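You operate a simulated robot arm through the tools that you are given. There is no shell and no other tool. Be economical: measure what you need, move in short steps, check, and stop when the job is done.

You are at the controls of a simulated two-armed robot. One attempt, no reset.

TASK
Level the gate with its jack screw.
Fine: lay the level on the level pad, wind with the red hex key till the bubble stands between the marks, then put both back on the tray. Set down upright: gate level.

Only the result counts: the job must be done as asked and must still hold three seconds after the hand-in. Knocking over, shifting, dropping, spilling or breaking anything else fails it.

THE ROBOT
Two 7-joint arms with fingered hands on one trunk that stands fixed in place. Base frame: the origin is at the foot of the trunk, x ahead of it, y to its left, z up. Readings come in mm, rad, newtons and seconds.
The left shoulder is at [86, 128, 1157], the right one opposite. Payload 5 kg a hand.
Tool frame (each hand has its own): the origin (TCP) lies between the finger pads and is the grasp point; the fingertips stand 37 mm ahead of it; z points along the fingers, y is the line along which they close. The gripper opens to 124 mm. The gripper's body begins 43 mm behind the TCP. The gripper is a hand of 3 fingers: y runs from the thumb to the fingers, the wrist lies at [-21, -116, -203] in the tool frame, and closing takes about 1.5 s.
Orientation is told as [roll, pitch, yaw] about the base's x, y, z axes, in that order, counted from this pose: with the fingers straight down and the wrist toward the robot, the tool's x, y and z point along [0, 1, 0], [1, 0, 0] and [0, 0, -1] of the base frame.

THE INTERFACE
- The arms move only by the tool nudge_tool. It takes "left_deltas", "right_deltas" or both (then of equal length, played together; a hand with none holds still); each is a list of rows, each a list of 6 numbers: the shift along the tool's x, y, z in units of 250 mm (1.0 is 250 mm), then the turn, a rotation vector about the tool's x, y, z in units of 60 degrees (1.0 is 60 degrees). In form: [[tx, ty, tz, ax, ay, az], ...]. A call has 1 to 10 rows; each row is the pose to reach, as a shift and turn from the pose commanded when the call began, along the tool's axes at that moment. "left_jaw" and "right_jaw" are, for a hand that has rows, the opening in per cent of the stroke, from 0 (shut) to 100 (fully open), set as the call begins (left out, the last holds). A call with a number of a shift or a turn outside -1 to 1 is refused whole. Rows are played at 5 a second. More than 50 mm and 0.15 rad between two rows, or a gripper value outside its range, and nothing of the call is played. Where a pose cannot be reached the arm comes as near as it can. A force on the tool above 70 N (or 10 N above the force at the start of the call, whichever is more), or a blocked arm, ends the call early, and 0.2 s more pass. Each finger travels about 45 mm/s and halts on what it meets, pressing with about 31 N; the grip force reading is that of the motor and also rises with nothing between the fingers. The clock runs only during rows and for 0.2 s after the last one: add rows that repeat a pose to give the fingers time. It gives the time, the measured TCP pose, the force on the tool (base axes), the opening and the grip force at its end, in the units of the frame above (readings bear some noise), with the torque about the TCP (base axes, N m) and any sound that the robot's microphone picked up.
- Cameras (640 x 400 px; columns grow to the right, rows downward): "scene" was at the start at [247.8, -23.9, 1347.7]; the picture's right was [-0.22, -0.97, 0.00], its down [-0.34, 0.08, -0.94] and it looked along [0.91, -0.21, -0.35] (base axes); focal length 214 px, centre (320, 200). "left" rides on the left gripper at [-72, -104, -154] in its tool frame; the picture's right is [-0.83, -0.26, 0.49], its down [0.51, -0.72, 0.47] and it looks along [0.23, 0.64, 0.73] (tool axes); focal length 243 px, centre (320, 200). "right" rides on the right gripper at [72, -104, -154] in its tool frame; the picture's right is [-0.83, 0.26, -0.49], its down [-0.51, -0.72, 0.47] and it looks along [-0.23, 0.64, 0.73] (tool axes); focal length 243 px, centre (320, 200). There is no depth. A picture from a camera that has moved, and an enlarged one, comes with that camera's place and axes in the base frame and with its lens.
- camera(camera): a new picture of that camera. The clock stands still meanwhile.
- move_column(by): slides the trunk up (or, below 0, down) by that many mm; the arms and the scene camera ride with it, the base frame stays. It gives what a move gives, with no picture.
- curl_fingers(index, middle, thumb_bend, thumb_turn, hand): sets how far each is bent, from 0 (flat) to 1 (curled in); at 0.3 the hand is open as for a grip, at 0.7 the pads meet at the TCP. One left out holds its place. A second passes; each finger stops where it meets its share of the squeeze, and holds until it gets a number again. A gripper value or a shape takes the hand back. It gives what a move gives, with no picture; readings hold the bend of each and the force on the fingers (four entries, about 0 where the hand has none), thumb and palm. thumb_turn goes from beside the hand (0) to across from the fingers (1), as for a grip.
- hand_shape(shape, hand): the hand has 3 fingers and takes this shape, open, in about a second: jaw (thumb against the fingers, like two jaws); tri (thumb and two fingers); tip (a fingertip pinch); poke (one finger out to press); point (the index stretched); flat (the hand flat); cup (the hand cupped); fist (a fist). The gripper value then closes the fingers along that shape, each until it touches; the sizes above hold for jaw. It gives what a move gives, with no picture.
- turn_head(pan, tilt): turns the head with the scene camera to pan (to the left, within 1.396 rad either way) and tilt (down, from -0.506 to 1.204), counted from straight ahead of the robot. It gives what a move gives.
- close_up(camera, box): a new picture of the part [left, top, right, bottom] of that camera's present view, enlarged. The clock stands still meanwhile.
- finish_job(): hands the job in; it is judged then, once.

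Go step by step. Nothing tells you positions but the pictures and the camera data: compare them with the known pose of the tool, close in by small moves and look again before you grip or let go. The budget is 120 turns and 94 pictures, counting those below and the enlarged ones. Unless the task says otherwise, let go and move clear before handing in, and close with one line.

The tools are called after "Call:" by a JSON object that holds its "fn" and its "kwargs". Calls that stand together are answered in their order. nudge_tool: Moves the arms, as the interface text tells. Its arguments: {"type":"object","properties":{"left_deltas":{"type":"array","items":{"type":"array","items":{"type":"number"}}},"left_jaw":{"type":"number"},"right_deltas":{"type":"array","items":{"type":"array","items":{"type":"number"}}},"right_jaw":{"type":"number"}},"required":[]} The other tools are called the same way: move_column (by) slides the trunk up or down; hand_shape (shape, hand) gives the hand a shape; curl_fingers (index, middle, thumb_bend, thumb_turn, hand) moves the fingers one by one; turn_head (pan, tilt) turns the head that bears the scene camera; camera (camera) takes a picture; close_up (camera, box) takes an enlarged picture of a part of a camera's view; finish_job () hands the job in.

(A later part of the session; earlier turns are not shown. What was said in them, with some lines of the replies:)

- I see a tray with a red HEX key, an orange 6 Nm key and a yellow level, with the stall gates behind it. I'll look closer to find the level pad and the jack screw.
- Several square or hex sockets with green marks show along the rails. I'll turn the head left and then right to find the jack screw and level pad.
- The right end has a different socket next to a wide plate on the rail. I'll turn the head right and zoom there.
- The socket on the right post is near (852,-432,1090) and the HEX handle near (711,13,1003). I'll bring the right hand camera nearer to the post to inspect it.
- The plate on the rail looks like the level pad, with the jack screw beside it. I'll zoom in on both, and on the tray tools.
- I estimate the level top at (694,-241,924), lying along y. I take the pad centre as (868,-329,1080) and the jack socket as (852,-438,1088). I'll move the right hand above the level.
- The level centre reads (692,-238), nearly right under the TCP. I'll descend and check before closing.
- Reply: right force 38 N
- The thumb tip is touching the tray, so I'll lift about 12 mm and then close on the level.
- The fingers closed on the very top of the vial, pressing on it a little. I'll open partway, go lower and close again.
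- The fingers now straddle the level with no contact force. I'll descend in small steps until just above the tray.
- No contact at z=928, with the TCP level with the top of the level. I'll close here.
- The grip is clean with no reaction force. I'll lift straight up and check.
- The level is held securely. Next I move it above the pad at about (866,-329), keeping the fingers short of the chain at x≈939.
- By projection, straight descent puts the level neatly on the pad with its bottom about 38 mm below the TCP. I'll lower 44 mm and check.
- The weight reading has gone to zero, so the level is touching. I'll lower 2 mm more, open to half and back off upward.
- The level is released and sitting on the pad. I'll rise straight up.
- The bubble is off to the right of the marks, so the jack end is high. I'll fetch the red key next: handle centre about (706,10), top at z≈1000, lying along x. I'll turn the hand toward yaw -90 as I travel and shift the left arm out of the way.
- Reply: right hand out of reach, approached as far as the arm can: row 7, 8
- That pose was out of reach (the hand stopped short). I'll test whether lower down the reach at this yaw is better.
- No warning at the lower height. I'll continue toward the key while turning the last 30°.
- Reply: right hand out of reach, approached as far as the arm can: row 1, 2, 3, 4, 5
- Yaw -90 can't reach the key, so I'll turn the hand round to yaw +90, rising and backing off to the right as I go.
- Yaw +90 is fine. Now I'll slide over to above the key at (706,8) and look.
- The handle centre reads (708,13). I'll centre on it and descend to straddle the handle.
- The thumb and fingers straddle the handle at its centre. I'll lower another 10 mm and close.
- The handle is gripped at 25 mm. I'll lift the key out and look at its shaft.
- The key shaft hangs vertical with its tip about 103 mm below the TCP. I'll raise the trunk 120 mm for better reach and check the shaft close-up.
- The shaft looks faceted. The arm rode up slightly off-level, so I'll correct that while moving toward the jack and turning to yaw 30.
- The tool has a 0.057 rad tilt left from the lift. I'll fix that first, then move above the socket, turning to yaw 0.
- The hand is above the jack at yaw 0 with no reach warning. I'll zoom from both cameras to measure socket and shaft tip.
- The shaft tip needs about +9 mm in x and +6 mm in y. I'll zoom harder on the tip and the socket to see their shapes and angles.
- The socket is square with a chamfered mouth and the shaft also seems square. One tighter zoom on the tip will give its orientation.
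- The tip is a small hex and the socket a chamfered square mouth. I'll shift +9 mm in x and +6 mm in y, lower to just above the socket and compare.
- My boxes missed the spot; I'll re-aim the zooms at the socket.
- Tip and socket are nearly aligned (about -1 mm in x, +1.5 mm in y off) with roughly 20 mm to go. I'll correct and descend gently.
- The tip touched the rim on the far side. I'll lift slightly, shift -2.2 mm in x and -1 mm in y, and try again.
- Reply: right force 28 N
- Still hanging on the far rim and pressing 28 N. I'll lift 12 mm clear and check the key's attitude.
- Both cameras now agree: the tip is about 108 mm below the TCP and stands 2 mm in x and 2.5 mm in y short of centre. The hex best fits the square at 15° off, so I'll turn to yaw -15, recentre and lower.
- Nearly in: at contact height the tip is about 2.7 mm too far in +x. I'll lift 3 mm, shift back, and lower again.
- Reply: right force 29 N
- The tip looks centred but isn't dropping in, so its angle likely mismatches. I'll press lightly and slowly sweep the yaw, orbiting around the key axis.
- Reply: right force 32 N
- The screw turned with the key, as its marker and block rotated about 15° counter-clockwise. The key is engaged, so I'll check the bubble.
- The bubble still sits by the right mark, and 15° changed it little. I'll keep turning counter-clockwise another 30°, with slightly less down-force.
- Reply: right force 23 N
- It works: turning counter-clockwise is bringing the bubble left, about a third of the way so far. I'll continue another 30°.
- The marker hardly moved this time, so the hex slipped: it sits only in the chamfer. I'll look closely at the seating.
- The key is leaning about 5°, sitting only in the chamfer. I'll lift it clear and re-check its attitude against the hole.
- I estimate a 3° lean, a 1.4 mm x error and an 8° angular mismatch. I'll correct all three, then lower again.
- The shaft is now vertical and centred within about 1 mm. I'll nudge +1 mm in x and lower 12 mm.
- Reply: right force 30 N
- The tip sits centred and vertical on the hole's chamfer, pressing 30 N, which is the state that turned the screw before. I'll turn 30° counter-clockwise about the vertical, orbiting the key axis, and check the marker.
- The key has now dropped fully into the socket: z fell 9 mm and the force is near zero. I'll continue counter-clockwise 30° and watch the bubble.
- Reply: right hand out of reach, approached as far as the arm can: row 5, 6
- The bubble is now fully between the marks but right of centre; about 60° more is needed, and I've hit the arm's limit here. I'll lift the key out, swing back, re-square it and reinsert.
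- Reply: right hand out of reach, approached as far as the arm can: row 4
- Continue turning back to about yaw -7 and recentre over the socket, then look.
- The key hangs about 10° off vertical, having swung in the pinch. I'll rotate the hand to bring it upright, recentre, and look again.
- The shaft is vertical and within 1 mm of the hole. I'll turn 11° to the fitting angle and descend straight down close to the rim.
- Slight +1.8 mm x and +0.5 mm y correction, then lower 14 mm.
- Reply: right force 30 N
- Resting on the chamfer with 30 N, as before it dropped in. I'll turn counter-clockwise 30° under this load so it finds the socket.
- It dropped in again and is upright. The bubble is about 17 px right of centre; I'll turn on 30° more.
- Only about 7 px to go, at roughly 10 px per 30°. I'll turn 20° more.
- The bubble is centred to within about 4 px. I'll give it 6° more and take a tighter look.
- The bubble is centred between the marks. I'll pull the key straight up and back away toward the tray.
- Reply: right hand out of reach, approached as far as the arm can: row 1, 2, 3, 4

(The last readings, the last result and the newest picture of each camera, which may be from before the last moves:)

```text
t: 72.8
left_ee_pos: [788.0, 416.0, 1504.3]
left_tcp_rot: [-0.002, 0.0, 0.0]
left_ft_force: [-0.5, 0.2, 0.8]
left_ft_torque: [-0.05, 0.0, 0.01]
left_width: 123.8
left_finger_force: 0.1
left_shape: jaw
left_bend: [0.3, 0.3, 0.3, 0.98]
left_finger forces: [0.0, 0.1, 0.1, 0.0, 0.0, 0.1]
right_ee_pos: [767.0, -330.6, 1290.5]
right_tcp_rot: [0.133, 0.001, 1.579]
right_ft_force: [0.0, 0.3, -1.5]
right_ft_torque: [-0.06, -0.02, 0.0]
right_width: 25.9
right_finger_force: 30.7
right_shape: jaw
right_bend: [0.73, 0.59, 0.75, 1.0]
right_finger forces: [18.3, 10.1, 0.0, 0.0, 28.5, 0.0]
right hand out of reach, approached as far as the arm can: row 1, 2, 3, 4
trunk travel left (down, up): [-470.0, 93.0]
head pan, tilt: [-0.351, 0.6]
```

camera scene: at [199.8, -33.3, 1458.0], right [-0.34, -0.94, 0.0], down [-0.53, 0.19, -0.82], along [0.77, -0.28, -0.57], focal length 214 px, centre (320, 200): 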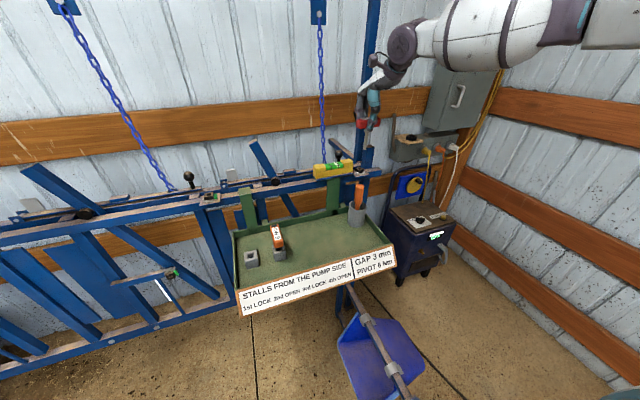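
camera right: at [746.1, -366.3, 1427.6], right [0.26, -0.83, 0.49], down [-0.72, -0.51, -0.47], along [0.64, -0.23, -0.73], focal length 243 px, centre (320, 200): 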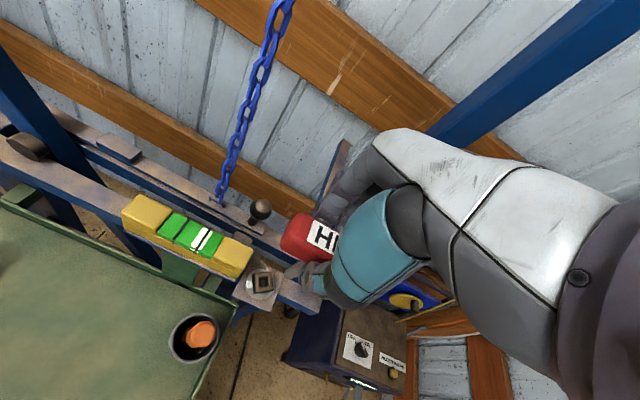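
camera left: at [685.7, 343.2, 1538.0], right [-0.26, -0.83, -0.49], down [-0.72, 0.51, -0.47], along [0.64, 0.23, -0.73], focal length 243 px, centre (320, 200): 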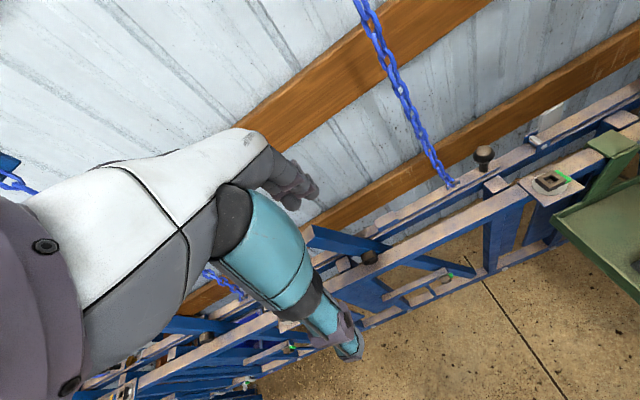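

Next I move over the open middle of the tray and bring the trunk back down.

Call:
{"fn": "nudge_tool", "kwargs": {"right_deltas": [[0.05, 0.19, 0, 0, 0, 0], [0.1, 0.38, 0, 0, 0, 0], [0.15, 0.57, 0, 0, 0, 0], [0.2, 0.7, 0, 0, 0, 0]]}}

Call:
{"fn": "move_column", "kwargs": {"by": -120}}

Call:
{"fn": "camera", "kwargs": {"camera": "scene"}}

```text
t: 73.8
left_ee_pos: [789.0, 417.0, 1504.0]
left_tcp_rot: [-0.003, -0.002, 0.0]
left_ft_force: [-1.0, 0.6, -0.4]
left_ft_torque: [-0.03, -0.02, -0.03]
left_width: 123.9
left_finger_force: 0.0
left_shape: jaw
left_bend: [0.3, 0.3, 0.3, 0.98]
left_finger forces: [0.0, 0.1, 0.0, 0.0, 0.0, 0.0]
right_ee_pos: [719.0, -155.9, 1295.2]
right_tcp_rot: [0.132, 0.0, 1.58]
right_ft_force: [1.2, -0.1, -1.1]
right_ft_torque: [0.01, 0.0, 0.02]
right_width: 25.5
right_finger_force: 31.6
right_shape: jaw
right_bend: [0.73, 0.59, 0.75, 1.0]
right_finger forces: [18.2, 9.9, 0.0, 0.0, 28.3, 0.0]
trunk travel left (down, up): [-470.0, 93.0]
head pan, tilt: [-0.351, 0.6]
```

```text
t: 75.2
left_ee_pos: [787.0, 416.0, 1385.8]
left_tcp_rot: [-0.001, -0.002, -0.001]
left_ft_force: [0.0, -0.7, -0.1]
left_ft_torque: [0.02, -0.01, 0.0]
left_width: 123.4
left_finger_force: 0.0
left_shape: jaw
left_bend: [0.3, 0.3, 0.3, 0.98]
left_finger forces: [0.0, 0.1, 0.1, 0.1, 0.0, 0.0]
right_ee_pos: [716.0, -156.8, 1176.4]
right_tcp_rot: [0.133, 0.0, 1.579]
right_ft_force: [-0.3, -0.4, -1.7]
right_ft_torque: [0.0, -0.03, 0.01]
right_width: 25.6
right_finger_force: 31.1
right_shape: jaw
right_bend: [0.73, 0.59, 0.75, 1.0]
right_finger forces: [18.3, 10.0, 0.0, 0.1, 28.4, 0.0]
trunk travel left (down, up): [-350.0, 213.0]
head pan, tilt: [-0.351, 0.6]
```

```text
6 pictures are left
camera scene: at [239.4, -33.8, 1326.1], right [-0.34, -0.94, 0.0], down [-0.53, 0.19, -0.83], along [0.78, -0.28, -0.56], focal length 214 px, centre (320, 200)
```

scene: 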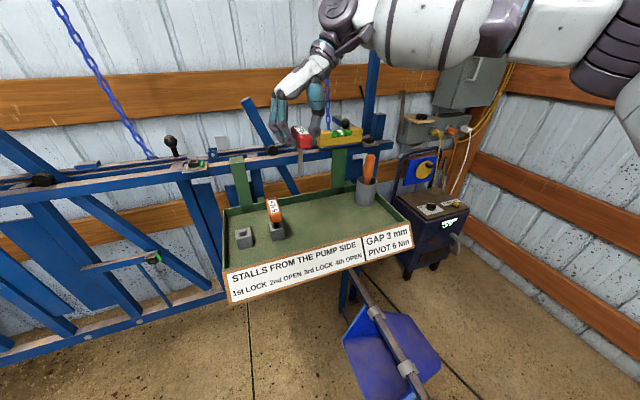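

Six pictures left. I'll carry the key above its empty holder at about (711,15) and check alignment once.

Call:
{"fn": "nudge_tool", "kwargs": {"right_deltas": [[0.01, 0.18, 0, 0, 0, 0], [0.02, 0.36, 0, 0, 0, 0], [0.03, 0.54, 0, 0, 0, 0], [0.04, 0.684, 0, 0, 0, 0], [0.02, 0.684, 0.16, 0, 0, 0], [-0.004, 0.684, 0.32, 0, 0, 0], [-0.014, 0.684, 0.396, 0, 0, 0], [-0.014, 0.684, 0.396, 0, 0, 0]]}}

Call:
{"fn": "close_up", "kwargs": {"camera": "scene", "box": [213, 190, 277, 250]}}

```text
t: 77.0
left_ee_pos: [788.6, 414.7, 1385.1]
left_tcp_rot: [0.0, 0.001, -0.001]
left_ft_force: [0.7, -0.2, -0.1]
left_ft_torque: [0.02, 0.02, -0.01]
left_width: 123.6
left_finger_force: 0.0
left_shape: jaw
left_bend: [0.3, 0.3, 0.3, 0.98]
left_finger forces: [0.1, 0.0, 0.0, 0.0, 0.0, 0.0]
right_ee_pos: [706.0, 13.6, 1077.8]
right_tcp_rot: [0.132, 0.001, 1.58]
right_ft_force: [-0.4, 0.8, -1.3]
right_ft_torque: [0.0, -0.02, 0.0]
right_width: 25.6
right_finger_force: 30.4
right_shape: jaw
right_bend: [0.73, 0.59, 0.75, 1.0]
right_finger forces: [18.5, 9.8, 0.1, 0.1, 28.2, 0.1]
right hand out of reach, approached as far as the arm can: row 4
trunk travel left (down, up): [-350.0, 213.0]
head pan, tilt: [-0.351, 0.6]
```

```text
6.67 times, centred on (245, 220) of scene
camera zoom: at [239.6, -33.6, 1326.0], right [-0.34, -0.94, 0.0], down [-0.53, 0.19, -0.83], along [0.78, -0.28, -0.56], focal length 1430 px, centre (820, 67)
```

zoom: 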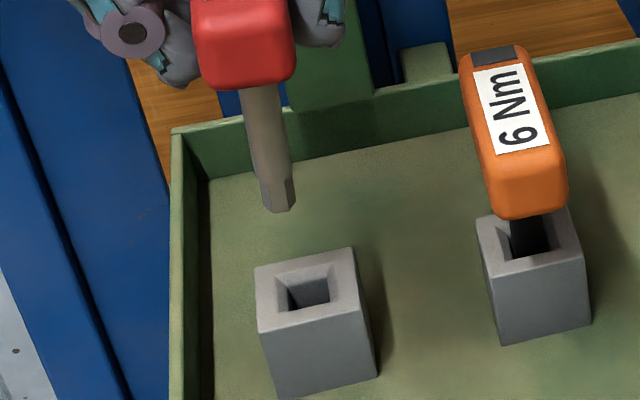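

The tip reads (712,16) and the holder hole (710,14), with the key leaning about 5°. I'll square it up, shift, and lower to just above the holder.

Call:
{"fn": "nudge_tool", "kwargs": {"right_deltas": [[0.008, 0.0256, 0, 0.0764, 0, 0], [0.008, 0.0256, 0, 0.0764, 0, 0], [-0.0, 0.0256, 0.06, 0.0764, 0, 0], [-0.008, 0.0256, 0.115, 0.0764, 0, 0], [-0.008, 0.0256, 0.115, 0.0764, 0, 0]]}}

Call:
{"fn": "close_up", "kwargs": {"camera": "scene", "box": [213, 190, 277, 250]}}

```text
t: 78.2
left_ee_pos: [788.3, 414.8, 1384.8]
left_tcp_rot: [-0.001, 0.0, -0.001]
left_ft_force: [-0.4, 0.5, -0.9]
left_ft_torque: [0.04, 0.01, 0.02]
left_width: 123.7
left_finger_force: 0.1
left_shape: jaw
left_bend: [0.3, 0.3, 0.3, 0.98]
left_finger forces: [0.0, 0.1, 0.0, 0.1, 0.0, 0.1]
right_ee_pos: [708.7, 12.3, 1050.4]
right_tcp_rot: [0.134, 0.078, 1.59]
right_ft_force: [0.0, 0.2, -0.9]
right_ft_torque: [-0.01, 0.01, -0.01]
right_width: 25.4
right_finger_force: 31.3
right_shape: jaw
right_bend: [0.73, 0.59, 0.75, 1.0]
right_finger forces: [18.2, 10.0, 0.0, 0.0, 28.1, 0.0]
right hand out of reach, approached as far as the arm can: row 1, 2, 3, 4, 5
trunk travel left (down, up): [-350.0, 213.0]
head pan, tilt: [-0.351, 0.6]
```

```text
6.67 times, centred on (245, 220) of scene
camera zoom: at [240.2, -33.8, 1325.9], right [-0.34, -0.94, 0.0], down [-0.53, 0.19, -0.82], along [0.77, -0.28, -0.57], focal length 1430 px, centre (820, 67)
```

zoom: 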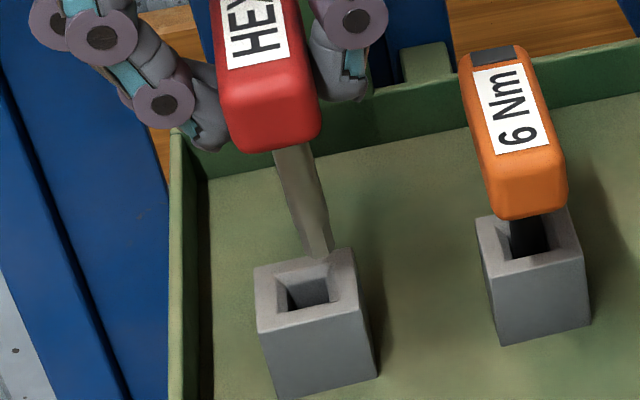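

That tilt ran into a reach limit and shifted the tip. I'll undo the tilt (5° lean fits the wide holder hole), re-aim and start into the hole.

Call:
{"fn": "nudge_tool", "kwargs": {"right_deltas": [[0.01, -0.002, -0.01, -0.038, 0, 0], [0.019, -0.004, -0.01, -0.0764, 0, 0], [0.019, -0.004, -0.01, -0.0764, 0, 0], [0.016, -0.004, 0.02, -0.0764, 0, 0], [0.016, -0.004, 0.02, -0.0764, 0, 0]]}}

Call:
{"fn": "close_up", "kwargs": {"camera": "scene", "box": [213, 190, 277, 250]}}

```text
t: 79.5
left_ee_pos: [788.9, 415.7, 1385.4]
left_tcp_rot: [0.001, 0.002, 0.001]
left_ft_force: [-0.1, -0.3, 1.0]
left_ft_torque: [-0.01, -0.01, 0.0]
left_width: 123.8
left_finger_force: 0.0
left_shape: jaw
left_bend: [0.3, 0.3, 0.3, 0.98]
left_finger forces: [0.0, 0.1, 0.1, 0.0, 0.0, 0.0]
right_ee_pos: [703.7, 11.9, 1045.2]
right_tcp_rot: [0.132, -0.001, 1.578]
right_ft_force: [-0.9, -0.5, -0.7]
right_ft_torque: [0.02, 0.03, 0.03]
right_width: 25.6
right_finger_force: 30.6
right_shape: jaw
right_bend: [0.73, 0.59, 0.75, 1.0]
right_finger forces: [18.3, 9.8, 0.1, 0.0, 28.1, 0.0]
trunk travel left (down, up): [-350.0, 213.0]
head pan, tilt: [-0.351, 0.6]
```

```text
6.67 times, centred on (245, 220) of scene
camera zoom: at [240.2, -33.6, 1325.9], right [-0.34, -0.94, 0.0], down [-0.53, 0.19, -0.83], along [0.77, -0.28, -0.56], focal length 1430 px, centre (820, 67)
```

zoom: 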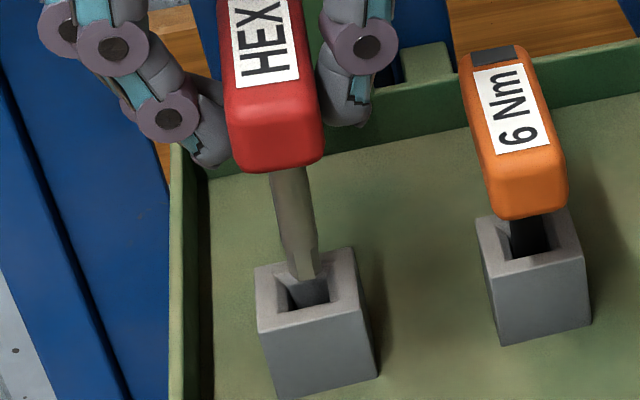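

Well aligned. I'll ease in 24 mm, watching the force.

Call:
{"fn": "nudge_tool", "kwargs": {"right_deltas": [[-0.009, 0, 0.016, 0, 0, 0], [-0.0112, 0, 0.04, 0, 0, 0], [-0.0154, 0, 0.07, 0, 0, 0], [-0.0187, 0, 0.095, 0, 0, 0]]}}

```text
t: 80.5
left_ee_pos: [790.1, 415.5, 1384.4]
left_tcp_rot: [0.001, 0.001, -0.001]
left_ft_force: [-0.5, -0.4, -0.9]
left_ft_torque: [0.01, 0.02, 0.02]
left_width: 123.6
left_finger_force: 0.1
left_shape: jaw
left_bend: [0.3, 0.3, 0.3, 0.98]
left_finger forces: [0.1, 0.0, 0.0, 0.0, 0.0, 0.1]
right_ee_pos: [705.6, 12.1, 1020.3]
right_tcp_rot: [0.135, 0.0, 1.579]
right_ft_force: [0.4, -0.1, -1.3]
right_ft_torque: [-0.03, -0.08, -0.03]
right_width: 25.4
right_finger_force: 31.2
right_shape: jaw
right_bend: [0.73, 0.59, 0.75, 1.0]
right_finger forces: [18.1, 9.6, 0.1, 0.0, 28.1, 0.0]
trunk travel left (down, up): [-350.0, 213.0]
head pan, tilt: [-0.351, 0.6]
```

No contact force, so the tip is inside the hole. I'll lower another 22 mm to near the original seat.

Call:
{"fn": "nudge_tool", "kwargs": {"right_deltas": [[-0.004, 0, 0.03, 0, 0, 0], [-0.007, 0, 0.055, 0, 0, 0], [-0.01, 0, 0.075, 0, 0, 0], [-0.0118, 0, 0.088, 0, 0, 0]]}}

```text
t: 81.5
left_ee_pos: [790.3, 416.0, 1383.8]
left_tcp_rot: [-0.002, 0.001, 0.0]
left_ft_force: [-0.2, 0.0, 0.0]
left_ft_torque: [-0.02, 0.01, 0.0]
left_width: 123.8
left_finger_force: 0.0
left_shape: jaw
left_bend: [0.3, 0.3, 0.3, 0.98]
left_finger forces: [0.0, 0.1, 0.1, 0.1, 0.0, 0.1]
right_ee_pos: [705.6, 11.2, 997.4]
right_tcp_rot: [0.135, 0.002, 1.58]
right_ft_force: [0.8, 3.9, 0.2]
right_ft_torque: [0.21, -0.13, 0.03]
right_width: 25.6
right_finger_force: 31.0
right_shape: jaw
right_bend: [0.73, 0.59, 0.75, 1.0]
right_finger forces: [18.4, 10.0, 0.1, 0.1, 27.9, 0.1]
trunk travel left (down, up): [-350.0, 213.0]
head pan, tilt: [-0.351, 0.6]
```

A slight side force and no weight show it's nearly seated. I'll lower 3 mm more and open to half.

Call:
{"fn": "nudge_tool", "kwargs": {"right_deltas": [[-0.0016, 0, 0.012, 0, 0, 0]]}}

Call:
{"fn": "nudge_tool", "kwargs": {"right_deltas": [[0, 0, 0, 0, 0, 0], [0, 0, 0, 0, 0, 0], [0, 0, 0, 0, 0, 0], [0, 0, 0, 0, 0, 0], [0, 0, 0, 0, 0, 0]], "right_jaw": 45}}

Call:
{"fn": "nudge_tool", "kwargs": {"right_deltas": [[0.011, 0, -0.08, 0, 0, 0], [0.027, 0, -0.2, 0, 0, 0], [0.05, 0, -0.38, 0, 0, 0], [0.07, -0.1, -0.5, 0, 0, 0], [0.07, -0.25, -0.5, 0, 0, 0], [0.07, -0.4, -0.5, 0, 0, 0]]}}

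Call:
{"fn": "camera", "kwargs": {"camera": "scene"}}

```text
t: 81.8
left_ee_pos: [790.2, 415.7, 1384.0]
left_tcp_rot: [-0.002, 0.0, -0.001]
left_ft_force: [0.3, 0.0, 0.4]
left_ft_torque: [-0.02, -0.04, -0.04]
left_width: 123.5
left_finger_force: 0.1
left_shape: jaw
left_bend: [0.3, 0.3, 0.3, 0.98]
left_finger forces: [0.0, 0.1, 0.0, 0.0, 0.0, 0.1]
right_ee_pos: [705.6, 12.1, 994.9]
right_tcp_rot: [0.135, 0.002, 1.579]
right_ft_force: [2.4, 3.1, 0.9]
right_ft_torque: [0.21, -0.19, 0.0]
right_width: 25.7
right_finger_force: 30.9
right_shape: jaw
right_bend: [0.73, 0.59, 0.75, 1.0]
right_finger forces: [18.4, 9.9, 0.2, 0.0, 27.7, 0.0]
trunk travel left (down, up): [-350.0, 213.0]
head pan, tilt: [-0.351, 0.6]
```

```text
t: 83.0
left_ee_pos: [789.2, 414.8, 1384.9]
left_tcp_rot: [-0.001, 0.0, 0.0]
left_ft_force: [0.8, 0.5, 0.4]
left_ft_torque: [-0.02, -0.01, 0.01]
left_width: 123.7
left_finger_force: 0.1
left_shape: jaw
left_bend: [0.3, 0.3, 0.3, 0.98]
left_finger forces: [0.1, 0.0, 0.0, 0.0, 0.0, 0.0]
right_ee_pos: [705.0, 9.9, 994.9]
right_tcp_rot: [0.132, 0.0, 1.581]
right_ft_force: [1.0, 0.4, 0.8]
right_ft_torque: [0.0, -0.01, -0.02]
right_width: 55.3
right_finger_force: 0.1
right_shape: jaw
right_bend: [0.74, 0.47, 0.71, 1.0]
right_finger forces: [0.1, 0.0, 0.0, 0.1, 0.0, 0.0]
trunk travel left (down, up): [-350.0, 213.0]
head pan, tilt: [-0.351, 0.6]
```

```text
t: 84.5
left_ee_pos: [788.8, 414.1, 1385.6]
left_tcp_rot: [0.0, -0.001, -0.001]
left_ft_force: [-1.3, 0.5, -0.4]
left_ft_torque: [0.04, -0.02, -0.02]
left_width: 123.8
left_finger_force: 0.0
left_shape: jaw
left_bend: [0.3, 0.3, 0.3, 0.98]
left_finger forces: [0.1, 0.0, 0.0, 0.1, 0.1, 0.0]
right_ee_pos: [703.5, -89.9, 1119.7]
right_tcp_rot: [0.132, -0.003, 1.582]
right_ft_force: [-0.5, 0.0, -0.6]
right_ft_torque: [0.04, -0.01, 0.0]
right_width: 55.6
right_finger_force: 0.0
right_shape: jaw
right_bend: [0.74, 0.47, 0.71, 1.0]
right_finger forces: [0.0, 0.1, 0.0, 0.0, 0.0, 0.0]
trunk travel left (down, up): [-350.0, 213.0]
head pan, tilt: [-0.351, 0.6]
```

```text
2 pictures are left
camera scene: at [239.5, -34.6, 1326.0], right [-0.34, -0.94, 0.0], down [-0.53, 0.19, -0.83], along [0.78, -0.28, -0.56], focal length 214 px, centre (320, 200)
```

scene: 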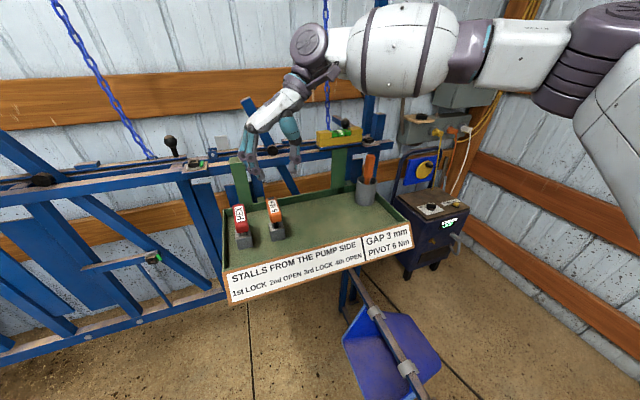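

The red key is back upright in its holder. With two pictures left, I'll level the hand, turn back to yaw 0 and return to the level using the recorded release pose (865.4,-328.9,1121.7).

Call:
{"fn": "nudge_tool", "kwargs": {"right_deltas": [[0, -0.1, -0.12, 0, -0.063, 0], [0, -0.2, -0.24, 0, -0.126, 0], [0, -0.32, -0.36, 0, -0.126, 0], [0, -0.45, -0.48, 0, -0.126, 0], [0, -0.6, -0.58, 0, -0.126, 0], [0, -0.6, -0.58, 0, -0.126, 0]]}}

Call:
{"fn": "nudge_tool", "kwargs": {"right_deltas": [[0, 0, 0, 0, 0, 0.125], [0, 0, 0, 0, 0, 0.25], [0, 0, 0, 0, 0, 0.375], [0, 0, 0, 0, 0, 0.5], [0, 0, 0, 0, 0, 0.625], [0, 0, 0, 0, 0, 0.75], [0, 0, 0, 0, 0, 0.875], [0, 0, 0, 0, 0, 1.0]]}}

Call:
{"fn": "nudge_tool", "kwargs": {"right_deltas": [[0, 0, 0, 0, 0, 0.125], [0, 0, 0, 0, 0, 0.25], [0, 0, 0, 0, 0, 0.375], [0, 0, 0, 0, 0, 0.5], [0, 0, 0, 0, 0, 0.5]]}}

```text
t: 85.8
left_ee_pos: [789.0, 414.4, 1383.2]
left_tcp_rot: [0.0, 0.002, 0.001]
left_ft_force: [0.2, -0.6, 0.5]
left_ft_torque: [0.01, 0.0, 0.04]
left_width: 123.6
left_finger_force: 0.0
left_shape: jaw
left_bend: [0.3, 0.3, 0.3, 0.98]
left_finger forces: [0.0, 0.0, 0.0, 0.0, 0.0, 0.0]
right_ee_pos: [728.0, -236.1, 1264.6]
right_tcp_rot: [0.001, 0.003, 1.58]
right_ft_force: [0.4, -0.3, 0.2]
right_ft_torque: [0.0, -0.01, 0.0]
right_width: 55.9
right_finger_force: 0.0
right_shape: jaw
right_bend: [0.74, 0.47, 0.71, 1.0]
right_finger forces: [0.0, 0.0, 0.1, 0.0, 0.0, 0.0]
trunk travel left (down, up): [-350.0, 213.0]
head pan, tilt: [-0.351, 0.6]
```

```text
t: 87.7
left_ee_pos: [788.0, 416.8, 1384.0]
left_tcp_rot: [-0.002, 0.001, 0.001]
left_ft_force: [-0.4, -0.3, 0.1]
left_ft_torque: [0.0, 0.01, 0.03]
left_width: 123.6
left_finger_force: 0.0
left_shape: jaw
left_bend: [0.3, 0.3, 0.3, 0.98]
left_finger forces: [0.0, 0.1, 0.0, 0.0, 0.0, 0.1]
right_ee_pos: [725.5, -238.2, 1266.2]
right_tcp_rot: [-0.002, 0.0, 0.53]
right_ft_force: [-0.3, 0.8, -0.6]
right_ft_torque: [0.0, -0.01, -0.01]
right_width: 55.6
right_finger_force: 0.1
right_shape: jaw
right_bend: [0.74, 0.47, 0.71, 1.0]
right_finger forces: [0.0, 0.0, 0.0, 0.0, 0.0, 0.0]
trunk travel left (down, up): [-350.0, 213.0]
head pan, tilt: [-0.351, 0.6]
```

```text
t: 88.8
left_ee_pos: [790.4, 414.3, 1384.6]
left_tcp_rot: [0.0, -0.001, 0.0]
left_ft_force: [0.6, -0.3, -0.2]
left_ft_torque: [0.04, 0.03, 0.02]
left_width: 123.8
left_finger_force: 0.0
left_shape: jaw
left_bend: [0.3, 0.3, 0.3, 0.98]
left_finger forces: [0.0, 0.1, 0.0, 0.0, 0.1, 0.1]
right_ee_pos: [726.3, -238.6, 1264.5]
right_tcp_rot: [-0.001, 0.003, 0.006]
right_ft_force: [0.3, -0.1, 0.5]
right_ft_torque: [0.02, -0.02, 0.0]
right_width: 55.5
right_finger_force: 0.1
right_shape: jaw
right_bend: [0.74, 0.47, 0.71, 1.0]
right_finger forces: [0.0, 0.0, 0.0, 0.0, 0.0, 0.0]
trunk travel left (down, up): [-350.0, 213.0]
head pan, tilt: [-0.351, 0.6]
```

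Before grasping, I'll use one picture to confirm the bubble and the level's place.

Call:
{"fn": "close_up", "kwargs": {"camera": "scene", "box": [308, 120, 372, 160]}}

```text
10.00 times, centred on (340, 140) of scene
camera zoom: at [240.3, -34.3, 1325.8], right [-0.34, -0.94, 0.0], down [-0.53, 0.19, -0.82], along [0.77, -0.28, -0.57], focal length 2145 px, centre (120, 800)
```

zoom: 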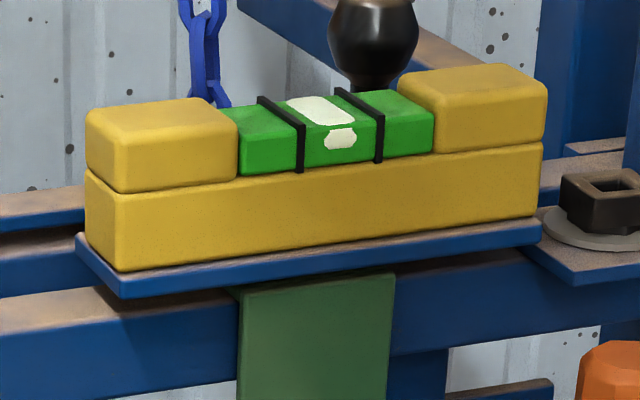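

The bubble stands centred between the marks and the level hasn't moved. I'll go to the recorded pose above it and descend.

Call:
{"fn": "nudge_tool", "kwargs": {"right_deltas": [[-0.09, 0.14, 0, 0, 0, 0], [-0.18, 0.28, 0, 0, 0, 0], [-0.27, 0.42, 0, 0, 0, 0], [-0.362, 0.555, 0, 0, 0, 0], [-0.362, 0.555, 0, 0, 0, 0]]}}

Call:
{"fn": "nudge_tool", "kwargs": {"right_deltas": [[0, 0, 0.18, 0, 0, 0], [0, 0, 0.36, 0, 0, 0], [0, 0, 0.46, 0, 0, 0], [0, 0, 0.53, 0, 0, 0], [0, 0, 0.53, 0, 0, 0]]}}

```text
t: 90.0
left_ee_pos: [788.0, 415.2, 1385.7]
left_tcp_rot: [-0.001, 0.0, 0.001]
left_ft_force: [1.0, 0.8, 0.7]
left_ft_torque: [0.0, -0.03, 0.01]
left_width: 123.9
left_finger_force: 0.1
left_shape: jaw
left_bend: [0.3, 0.3, 0.3, 0.98]
left_finger forces: [0.0, 0.1, 0.0, 0.0, 0.0, 0.0]
right_ee_pos: [865.6, -325.0, 1265.7]
right_tcp_rot: [0.0, -0.001, 0.008]
right_ft_force: [-0.2, -0.6, 0.2]
right_ft_torque: [-0.01, -0.03, 0.02]
right_width: 55.7
right_finger_force: 0.0
right_shape: jaw
right_bend: [0.74, 0.47, 0.71, 1.0]
right_finger forces: [0.0, 0.1, 0.0, 0.1, 0.1, 0.1]
trunk travel left (down, up): [-350.0, 213.0]
head pan, tilt: [-0.351, 0.6]
```

```text
t: 91.2
left_ee_pos: [788.5, 415.0, 1384.4]
left_tcp_rot: [0.002, 0.0, 0.001]
left_ft_force: [-0.2, 0.6, 0.8]
left_ft_torque: [0.0, 0.0, -0.01]
left_width: 123.9
left_finger_force: 0.1
left_shape: jaw
left_bend: [0.3, 0.3, 0.3, 0.98]
left_finger forces: [0.0, 0.1, 0.1, 0.0, 0.0, 0.0]
right_ee_pos: [865.6, -327.3, 1132.6]
right_tcp_rot: [0.0, 0.002, 0.011]
right_ft_force: [0.0, 0.0, -0.3]
right_ft_torque: [0.0, 0.01, -0.04]
right_width: 55.8
right_finger_force: 0.0
right_shape: jaw
right_bend: [0.74, 0.47, 0.71, 1.0]
right_finger forces: [0.0, 0.0, 0.0, 0.0, 0.0, 0.0]
trunk travel left (down, up): [-350.0, 213.0]
head pan, tilt: [-0.351, 0.6]
```

No contact. Down to z=1123 and close.

Call:
{"fn": "nudge_tool", "kwargs": {"right_deltas": [[-0.003, -0.001, 0.02, 0, 0, 0.009], [-0.004, -0.001, 0.038, 0, 0, 0.009]]}}

Call:
{"fn": "nudge_tool", "kwargs": {"right_deltas": [[0, 0, 0, 0, 0, 0], [0, 0, 0, 0, 0, 0], [0, 0, 0, 0, 0, 0], [0, 0, 0, 0, 0, 0], [0, 0, 0, 0, 0, 0], [0, 0, 0, 0, 0, 0]], "right_jaw": 0}}

```text
t: 91.8
left_ee_pos: [789.6, 415.2, 1384.2]
left_tcp_rot: [0.001, 0.001, -0.001]
left_ft_force: [0.3, -0.1, 0.0]
left_ft_torque: [0.03, -0.01, 0.01]
left_width: 123.7
left_finger_force: 0.1
left_shape: jaw
left_bend: [0.3, 0.3, 0.3, 0.98]
left_finger forces: [0.0, 0.0, 0.0, 0.2, 0.0, 0.0]
right_ee_pos: [864.7, -328.2, 1123.3]
right_tcp_rot: [0.001, 0.002, 0.001]
right_ft_force: [0.4, 0.6, -0.3]
right_ft_torque: [-0.03, 0.04, 0.02]
right_width: 55.7
right_finger_force: 0.0
right_shape: jaw
right_bend: [0.74, 0.47, 0.71, 1.0]
right_finger forces: [0.1, 0.1, 0.0, 0.0, 0.1, 0.0]
trunk travel left (down, up): [-350.0, 213.0]
head pan, tilt: [-0.351, 0.6]
```

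```text
t: 93.2
left_ee_pos: [787.8, 414.2, 1383.8]
left_tcp_rot: [-0.001, -0.001, 0.0]
left_ft_force: [0.1, 0.8, -0.1]
left_ft_torque: [-0.01, 0.02, -0.02]
left_width: 123.5
left_finger_force: 0.0
left_shape: jaw
left_bend: [0.3, 0.3, 0.3, 0.98]
left_finger forces: [0.0, 0.0, 0.0, 0.0, 0.0, 0.0]
right_ee_pos: [864.9, -328.5, 1123.2]
right_tcp_rot: [0.0, 0.002, 0.0]
right_ft_force: [0.2, 0.1, -0.2]
right_ft_torque: [0.01, -0.02, 0.01]
right_width: 27.0
right_finger_force: 30.7
right_shape: jaw
right_bend: [0.73, 0.58, 0.74, 1.0]
right_finger forces: [18.0, 9.4, 0.1, 0.0, 27.5, 0.0]
trunk travel left (down, up): [-350.0, 213.0]
head pan, tilt: [-0.351, 0.6]
```

Same grip as before at 27 mm. I'll lift and carry it back over its original spot at (692,-240).

Call:
{"fn": "nudge_tool", "kwargs": {"right_deltas": [[0, 0, -0.05, 0, 0, 0], [0, 0, -0.19, 0, 0, 0], [0.09, -0.17, -0.19, 0, 0, 0], [0.18, -0.34, -0.19, 0, 0, 0], [0.27, -0.51, -0.19, 0, 0, 0], [0.355, -0.66, -0.19, 0, 0, 0], [0.355, -0.691, -0.19, 0, 0, 0], [0.355, -0.691, -0.19, 0, 0, 0]]}}

Call:
{"fn": "nudge_tool", "kwargs": {"right_deltas": [[0, 0, 0.19, 0, 0, 0], [0, 0, 0.38, 0, 0, 0], [0, 0, 0.57, 0, 0, 0], [0, 0, 0.74, 0, 0, 0], [0, 0, 0.86, 0, 0, 0], [0, 0, 0.93, 0, 0, 0], [0, 0, 0.93, 0, 0, 0]]}}

```text
t: 95.0
left_ee_pos: [789.3, 414.6, 1383.8]
left_tcp_rot: [0.0, -0.002, -0.001]
left_ft_force: [-0.2, 0.6, 0.4]
left_ft_torque: [-0.02, -0.01, -0.01]
left_width: 123.5
left_finger_force: 0.0
left_shape: jaw
left_bend: [0.3, 0.3, 0.3, 0.98]
left_finger forces: [0.1, 0.1, 0.1, 0.0, 0.1, 0.1]
right_ee_pos: [693.0, -240.8, 1169.8]
right_tcp_rot: [0.001, 0.003, 0.001]
right_ft_force: [0.5, -0.9, -1.4]
right_ft_torque: [0.03, 0.0, -0.01]
right_width: 27.1
right_finger_force: 30.2
right_shape: jaw
right_bend: [0.73, 0.58, 0.74, 1.0]
right_finger forces: [18.1, 9.7, 0.1, 0.1, 27.6, 0.0]
trunk travel left (down, up): [-350.0, 213.0]
head pan, tilt: [-0.351, 0.6]
```

```text
t: 96.7
left_ee_pos: [788.8, 416.1, 1384.1]
left_tcp_rot: [0.0, -0.001, 0.0]
left_ft_force: [0.8, -0.4, -0.5]
left_ft_torque: [-0.01, -0.01, 0.0]
left_width: 123.9
left_finger_force: 0.1
left_shape: jaw
left_bend: [0.3, 0.3, 0.3, 0.98]
left_finger forces: [0.0, 0.1, 0.0, 0.0, 0.0, 0.0]
right_ee_pos: [691.4, -239.3, 938.6]
right_tcp_rot: [0.002, 0.001, 0.0]
right_ft_force: [-0.4, 0.3, -1.4]
right_ft_torque: [-0.01, -0.03, -0.01]
right_width: 26.5
right_finger_force: 30.8
right_shape: jaw
right_bend: [0.73, 0.58, 0.74, 1.0]
right_finger forces: [17.8, 9.5, 0.1, 0.0, 27.5, 0.0]
trunk travel left (down, up): [-350.0, 213.0]
head pan, tilt: [-0.351, 0.6]
```

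Still hanging free. I'll lower the last centimetre gently.

Call:
{"fn": "nudge_tool", "kwargs": {"right_deltas": [[0, 0, 0.016, 0, 0, 0], [0, 0, 0.03, 0, 0, 0], [0, 0, 0.037, 0, 0, 0], [0, 0, 0.037, 0, 0, 0]]}}

```text
t: 97.7
left_ee_pos: [789.1, 414.0, 1384.9]
left_tcp_rot: [0.0, -0.001, -0.001]
left_ft_force: [0.9, 0.7, -0.2]
left_ft_torque: [0.01, 0.03, 0.01]
left_width: 123.8
left_finger_force: 0.0
left_shape: jaw
left_bend: [0.3, 0.3, 0.3, 0.98]
left_finger forces: [0.0, 0.0, 0.1, 0.0, 0.0, 0.0]
right_ee_pos: [691.7, -239.4, 928.9]
right_tcp_rot: [-0.001, 0.002, 0.0]
right_ft_force: [-0.6, -0.5, -2.1]
right_ft_torque: [0.01, -0.01, 0.0]
right_width: 26.5
right_finger_force: 30.3
right_shape: jaw
right_bend: [0.73, 0.58, 0.74, 1.0]
right_finger forces: [17.9, 9.6, 0.0, 0.0, 27.4, 0.0]
trunk travel left (down, up): [-350.0, 213.0]
head pan, tilt: [-0.351, 0.6]
```

Call:
{"fn": "nudge_tool", "kwargs": {"right_deltas": [[0, 0, 0.008, 0, 0, 0], [0, 0, 0.012, 0, 0, 0]]}}

```text
t: 98.2
left_ee_pos: [788.9, 414.7, 1384.8]
left_tcp_rot: [-0.001, -0.001, -0.001]
left_ft_force: [-0.6, 0.0, -0.3]
left_ft_torque: [0.03, 0.01, 0.0]
left_width: 123.7
left_finger_force: 0.0
left_shape: jaw
left_bend: [0.3, 0.3, 0.3, 0.98]
left_finger forces: [0.0, 0.0, 0.0, 0.0, 0.0, 0.0]
right_ee_pos: [692.3, -240.1, 925.9]
right_tcp_rot: [0.001, 0.0, 0.0]
right_ft_force: [-0.7, -0.5, 2.5]
right_ft_torque: [-0.01, -0.08, 0.03]
right_width: 27.0
right_finger_force: 31.0
right_shape: jaw
right_bend: [0.73, 0.58, 0.74, 1.0]
right_finger forces: [18.3, 9.8, 0.0, 0.0, 28.2, 0.0]
trunk travel left (down, up): [-350.0, 213.0]
head pan, tilt: [-0.351, 0.6]
```

The level now rests on the tray with a light contact force. I'll release, rise clear, and take the last picture.

Call:
{"fn": "nudge_tool", "kwargs": {"right_deltas": [[0, 0, 0, 0, 0, 0], [0, 0, 0, 0, 0, 0], [0, 0, 0, 0, 0, 0], [0, 0, 0, 0, 0, 0], [0, 0, 0, 0, 0, 0]], "right_jaw": 45}}

Call:
{"fn": "nudge_tool", "kwargs": {"right_deltas": [[0, 0, -0.08, 0, 0, 0], [0, 0, -0.2, 0, 0, 0], [0, 0, -0.4, 0, 0, 0], [0, 0, -0.6, 0, 0, 0], [0, 0, -0.8, 0, 0, 0], [0, 0, -1.0, 0, 0, 0]]}}

Call:
{"fn": "close_up", "kwargs": {"camera": "scene", "box": [210, 120, 402, 240]}}

```text
t: 99.5
left_ee_pos: [789.2, 416.0, 1385.0]
left_tcp_rot: [0.001, -0.001, 0.002]
left_ft_force: [-0.5, 0.0, 0.1]
left_ft_torque: [0.0, -0.01, -0.01]
left_width: 123.7
left_finger_force: 0.0
left_shape: jaw
left_bend: [0.3, 0.3, 0.3, 0.98]
left_finger forces: [0.1, 0.0, 0.1, 0.0, 0.0, 0.0]
right_ee_pos: [692.2, -240.4, 925.8]
right_tcp_rot: [0.0, 0.002, -0.001]
right_ft_force: [-0.3, -0.9, 0.1]
right_ft_torque: [-0.01, 0.0, -0.01]
right_width: 55.5
right_finger_force: 0.1
right_shape: jaw
right_bend: [0.74, 0.47, 0.71, 1.0]
right_finger forces: [0.1, 0.0, 0.1, 0.0, 0.0, 0.1]
trunk travel left (down, up): [-350.0, 213.0]
head pan, tilt: [-0.351, 0.6]
```

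```text
t: 100.8
left_ee_pos: [787.7, 415.6, 1385.6]
left_tcp_rot: [-0.004, 0.0, -0.001]
left_ft_force: [-1.0, -0.2, -0.2]
left_ft_torque: [-0.02, -0.02, 0.0]
left_width: 123.6
left_finger_force: 0.1
left_shape: jaw
left_bend: [0.3, 0.3, 0.3, 0.98]
left_finger forces: [0.0, 0.1, 0.0, 0.0, 0.0, 0.0]
right_ee_pos: [689.8, -240.7, 1176.6]
right_tcp_rot: [-0.001, 0.002, 0.001]
right_ft_force: [-0.5, 0.1, -0.3]
right_ft_torque: [0.01, -0.04, 0.0]
right_width: 55.6
right_finger_force: 0.1
right_shape: jaw
right_bend: [0.74, 0.47, 0.71, 1.0]
right_finger forces: [0.0, 0.0, 0.0, 0.0, 0.1, 0.0]
trunk travel left (down, up): [-350.0, 213.0]
head pan, tilt: [-0.351, 0.6]
```

```text
3.33 times, centred on (306, 180) of scene
camera zoom: at [238.6, -33.2, 1326.2], right [-0.34, -0.94, 0.0], down [-0.53, 0.19, -0.83], along [0.78, -0.28, -0.56], focal length 715 px, centre (367, 267)
```

zoom: 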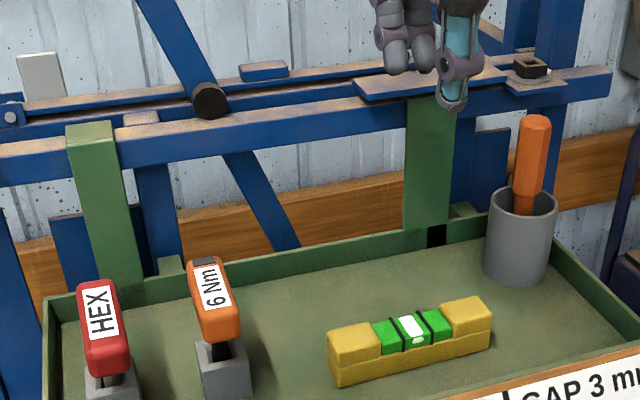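

The level is back on the tray, the red key stands in its holder, and the hand is clear, so I'm handing in.

Call:
{"fn": "finish_job", "kwargs": {}}

```text
The job is handed in.
```

The gate is level: the bubble was centred between the marks on the last check, made after the key came out, and both the level and the red hex key are back on the tray.
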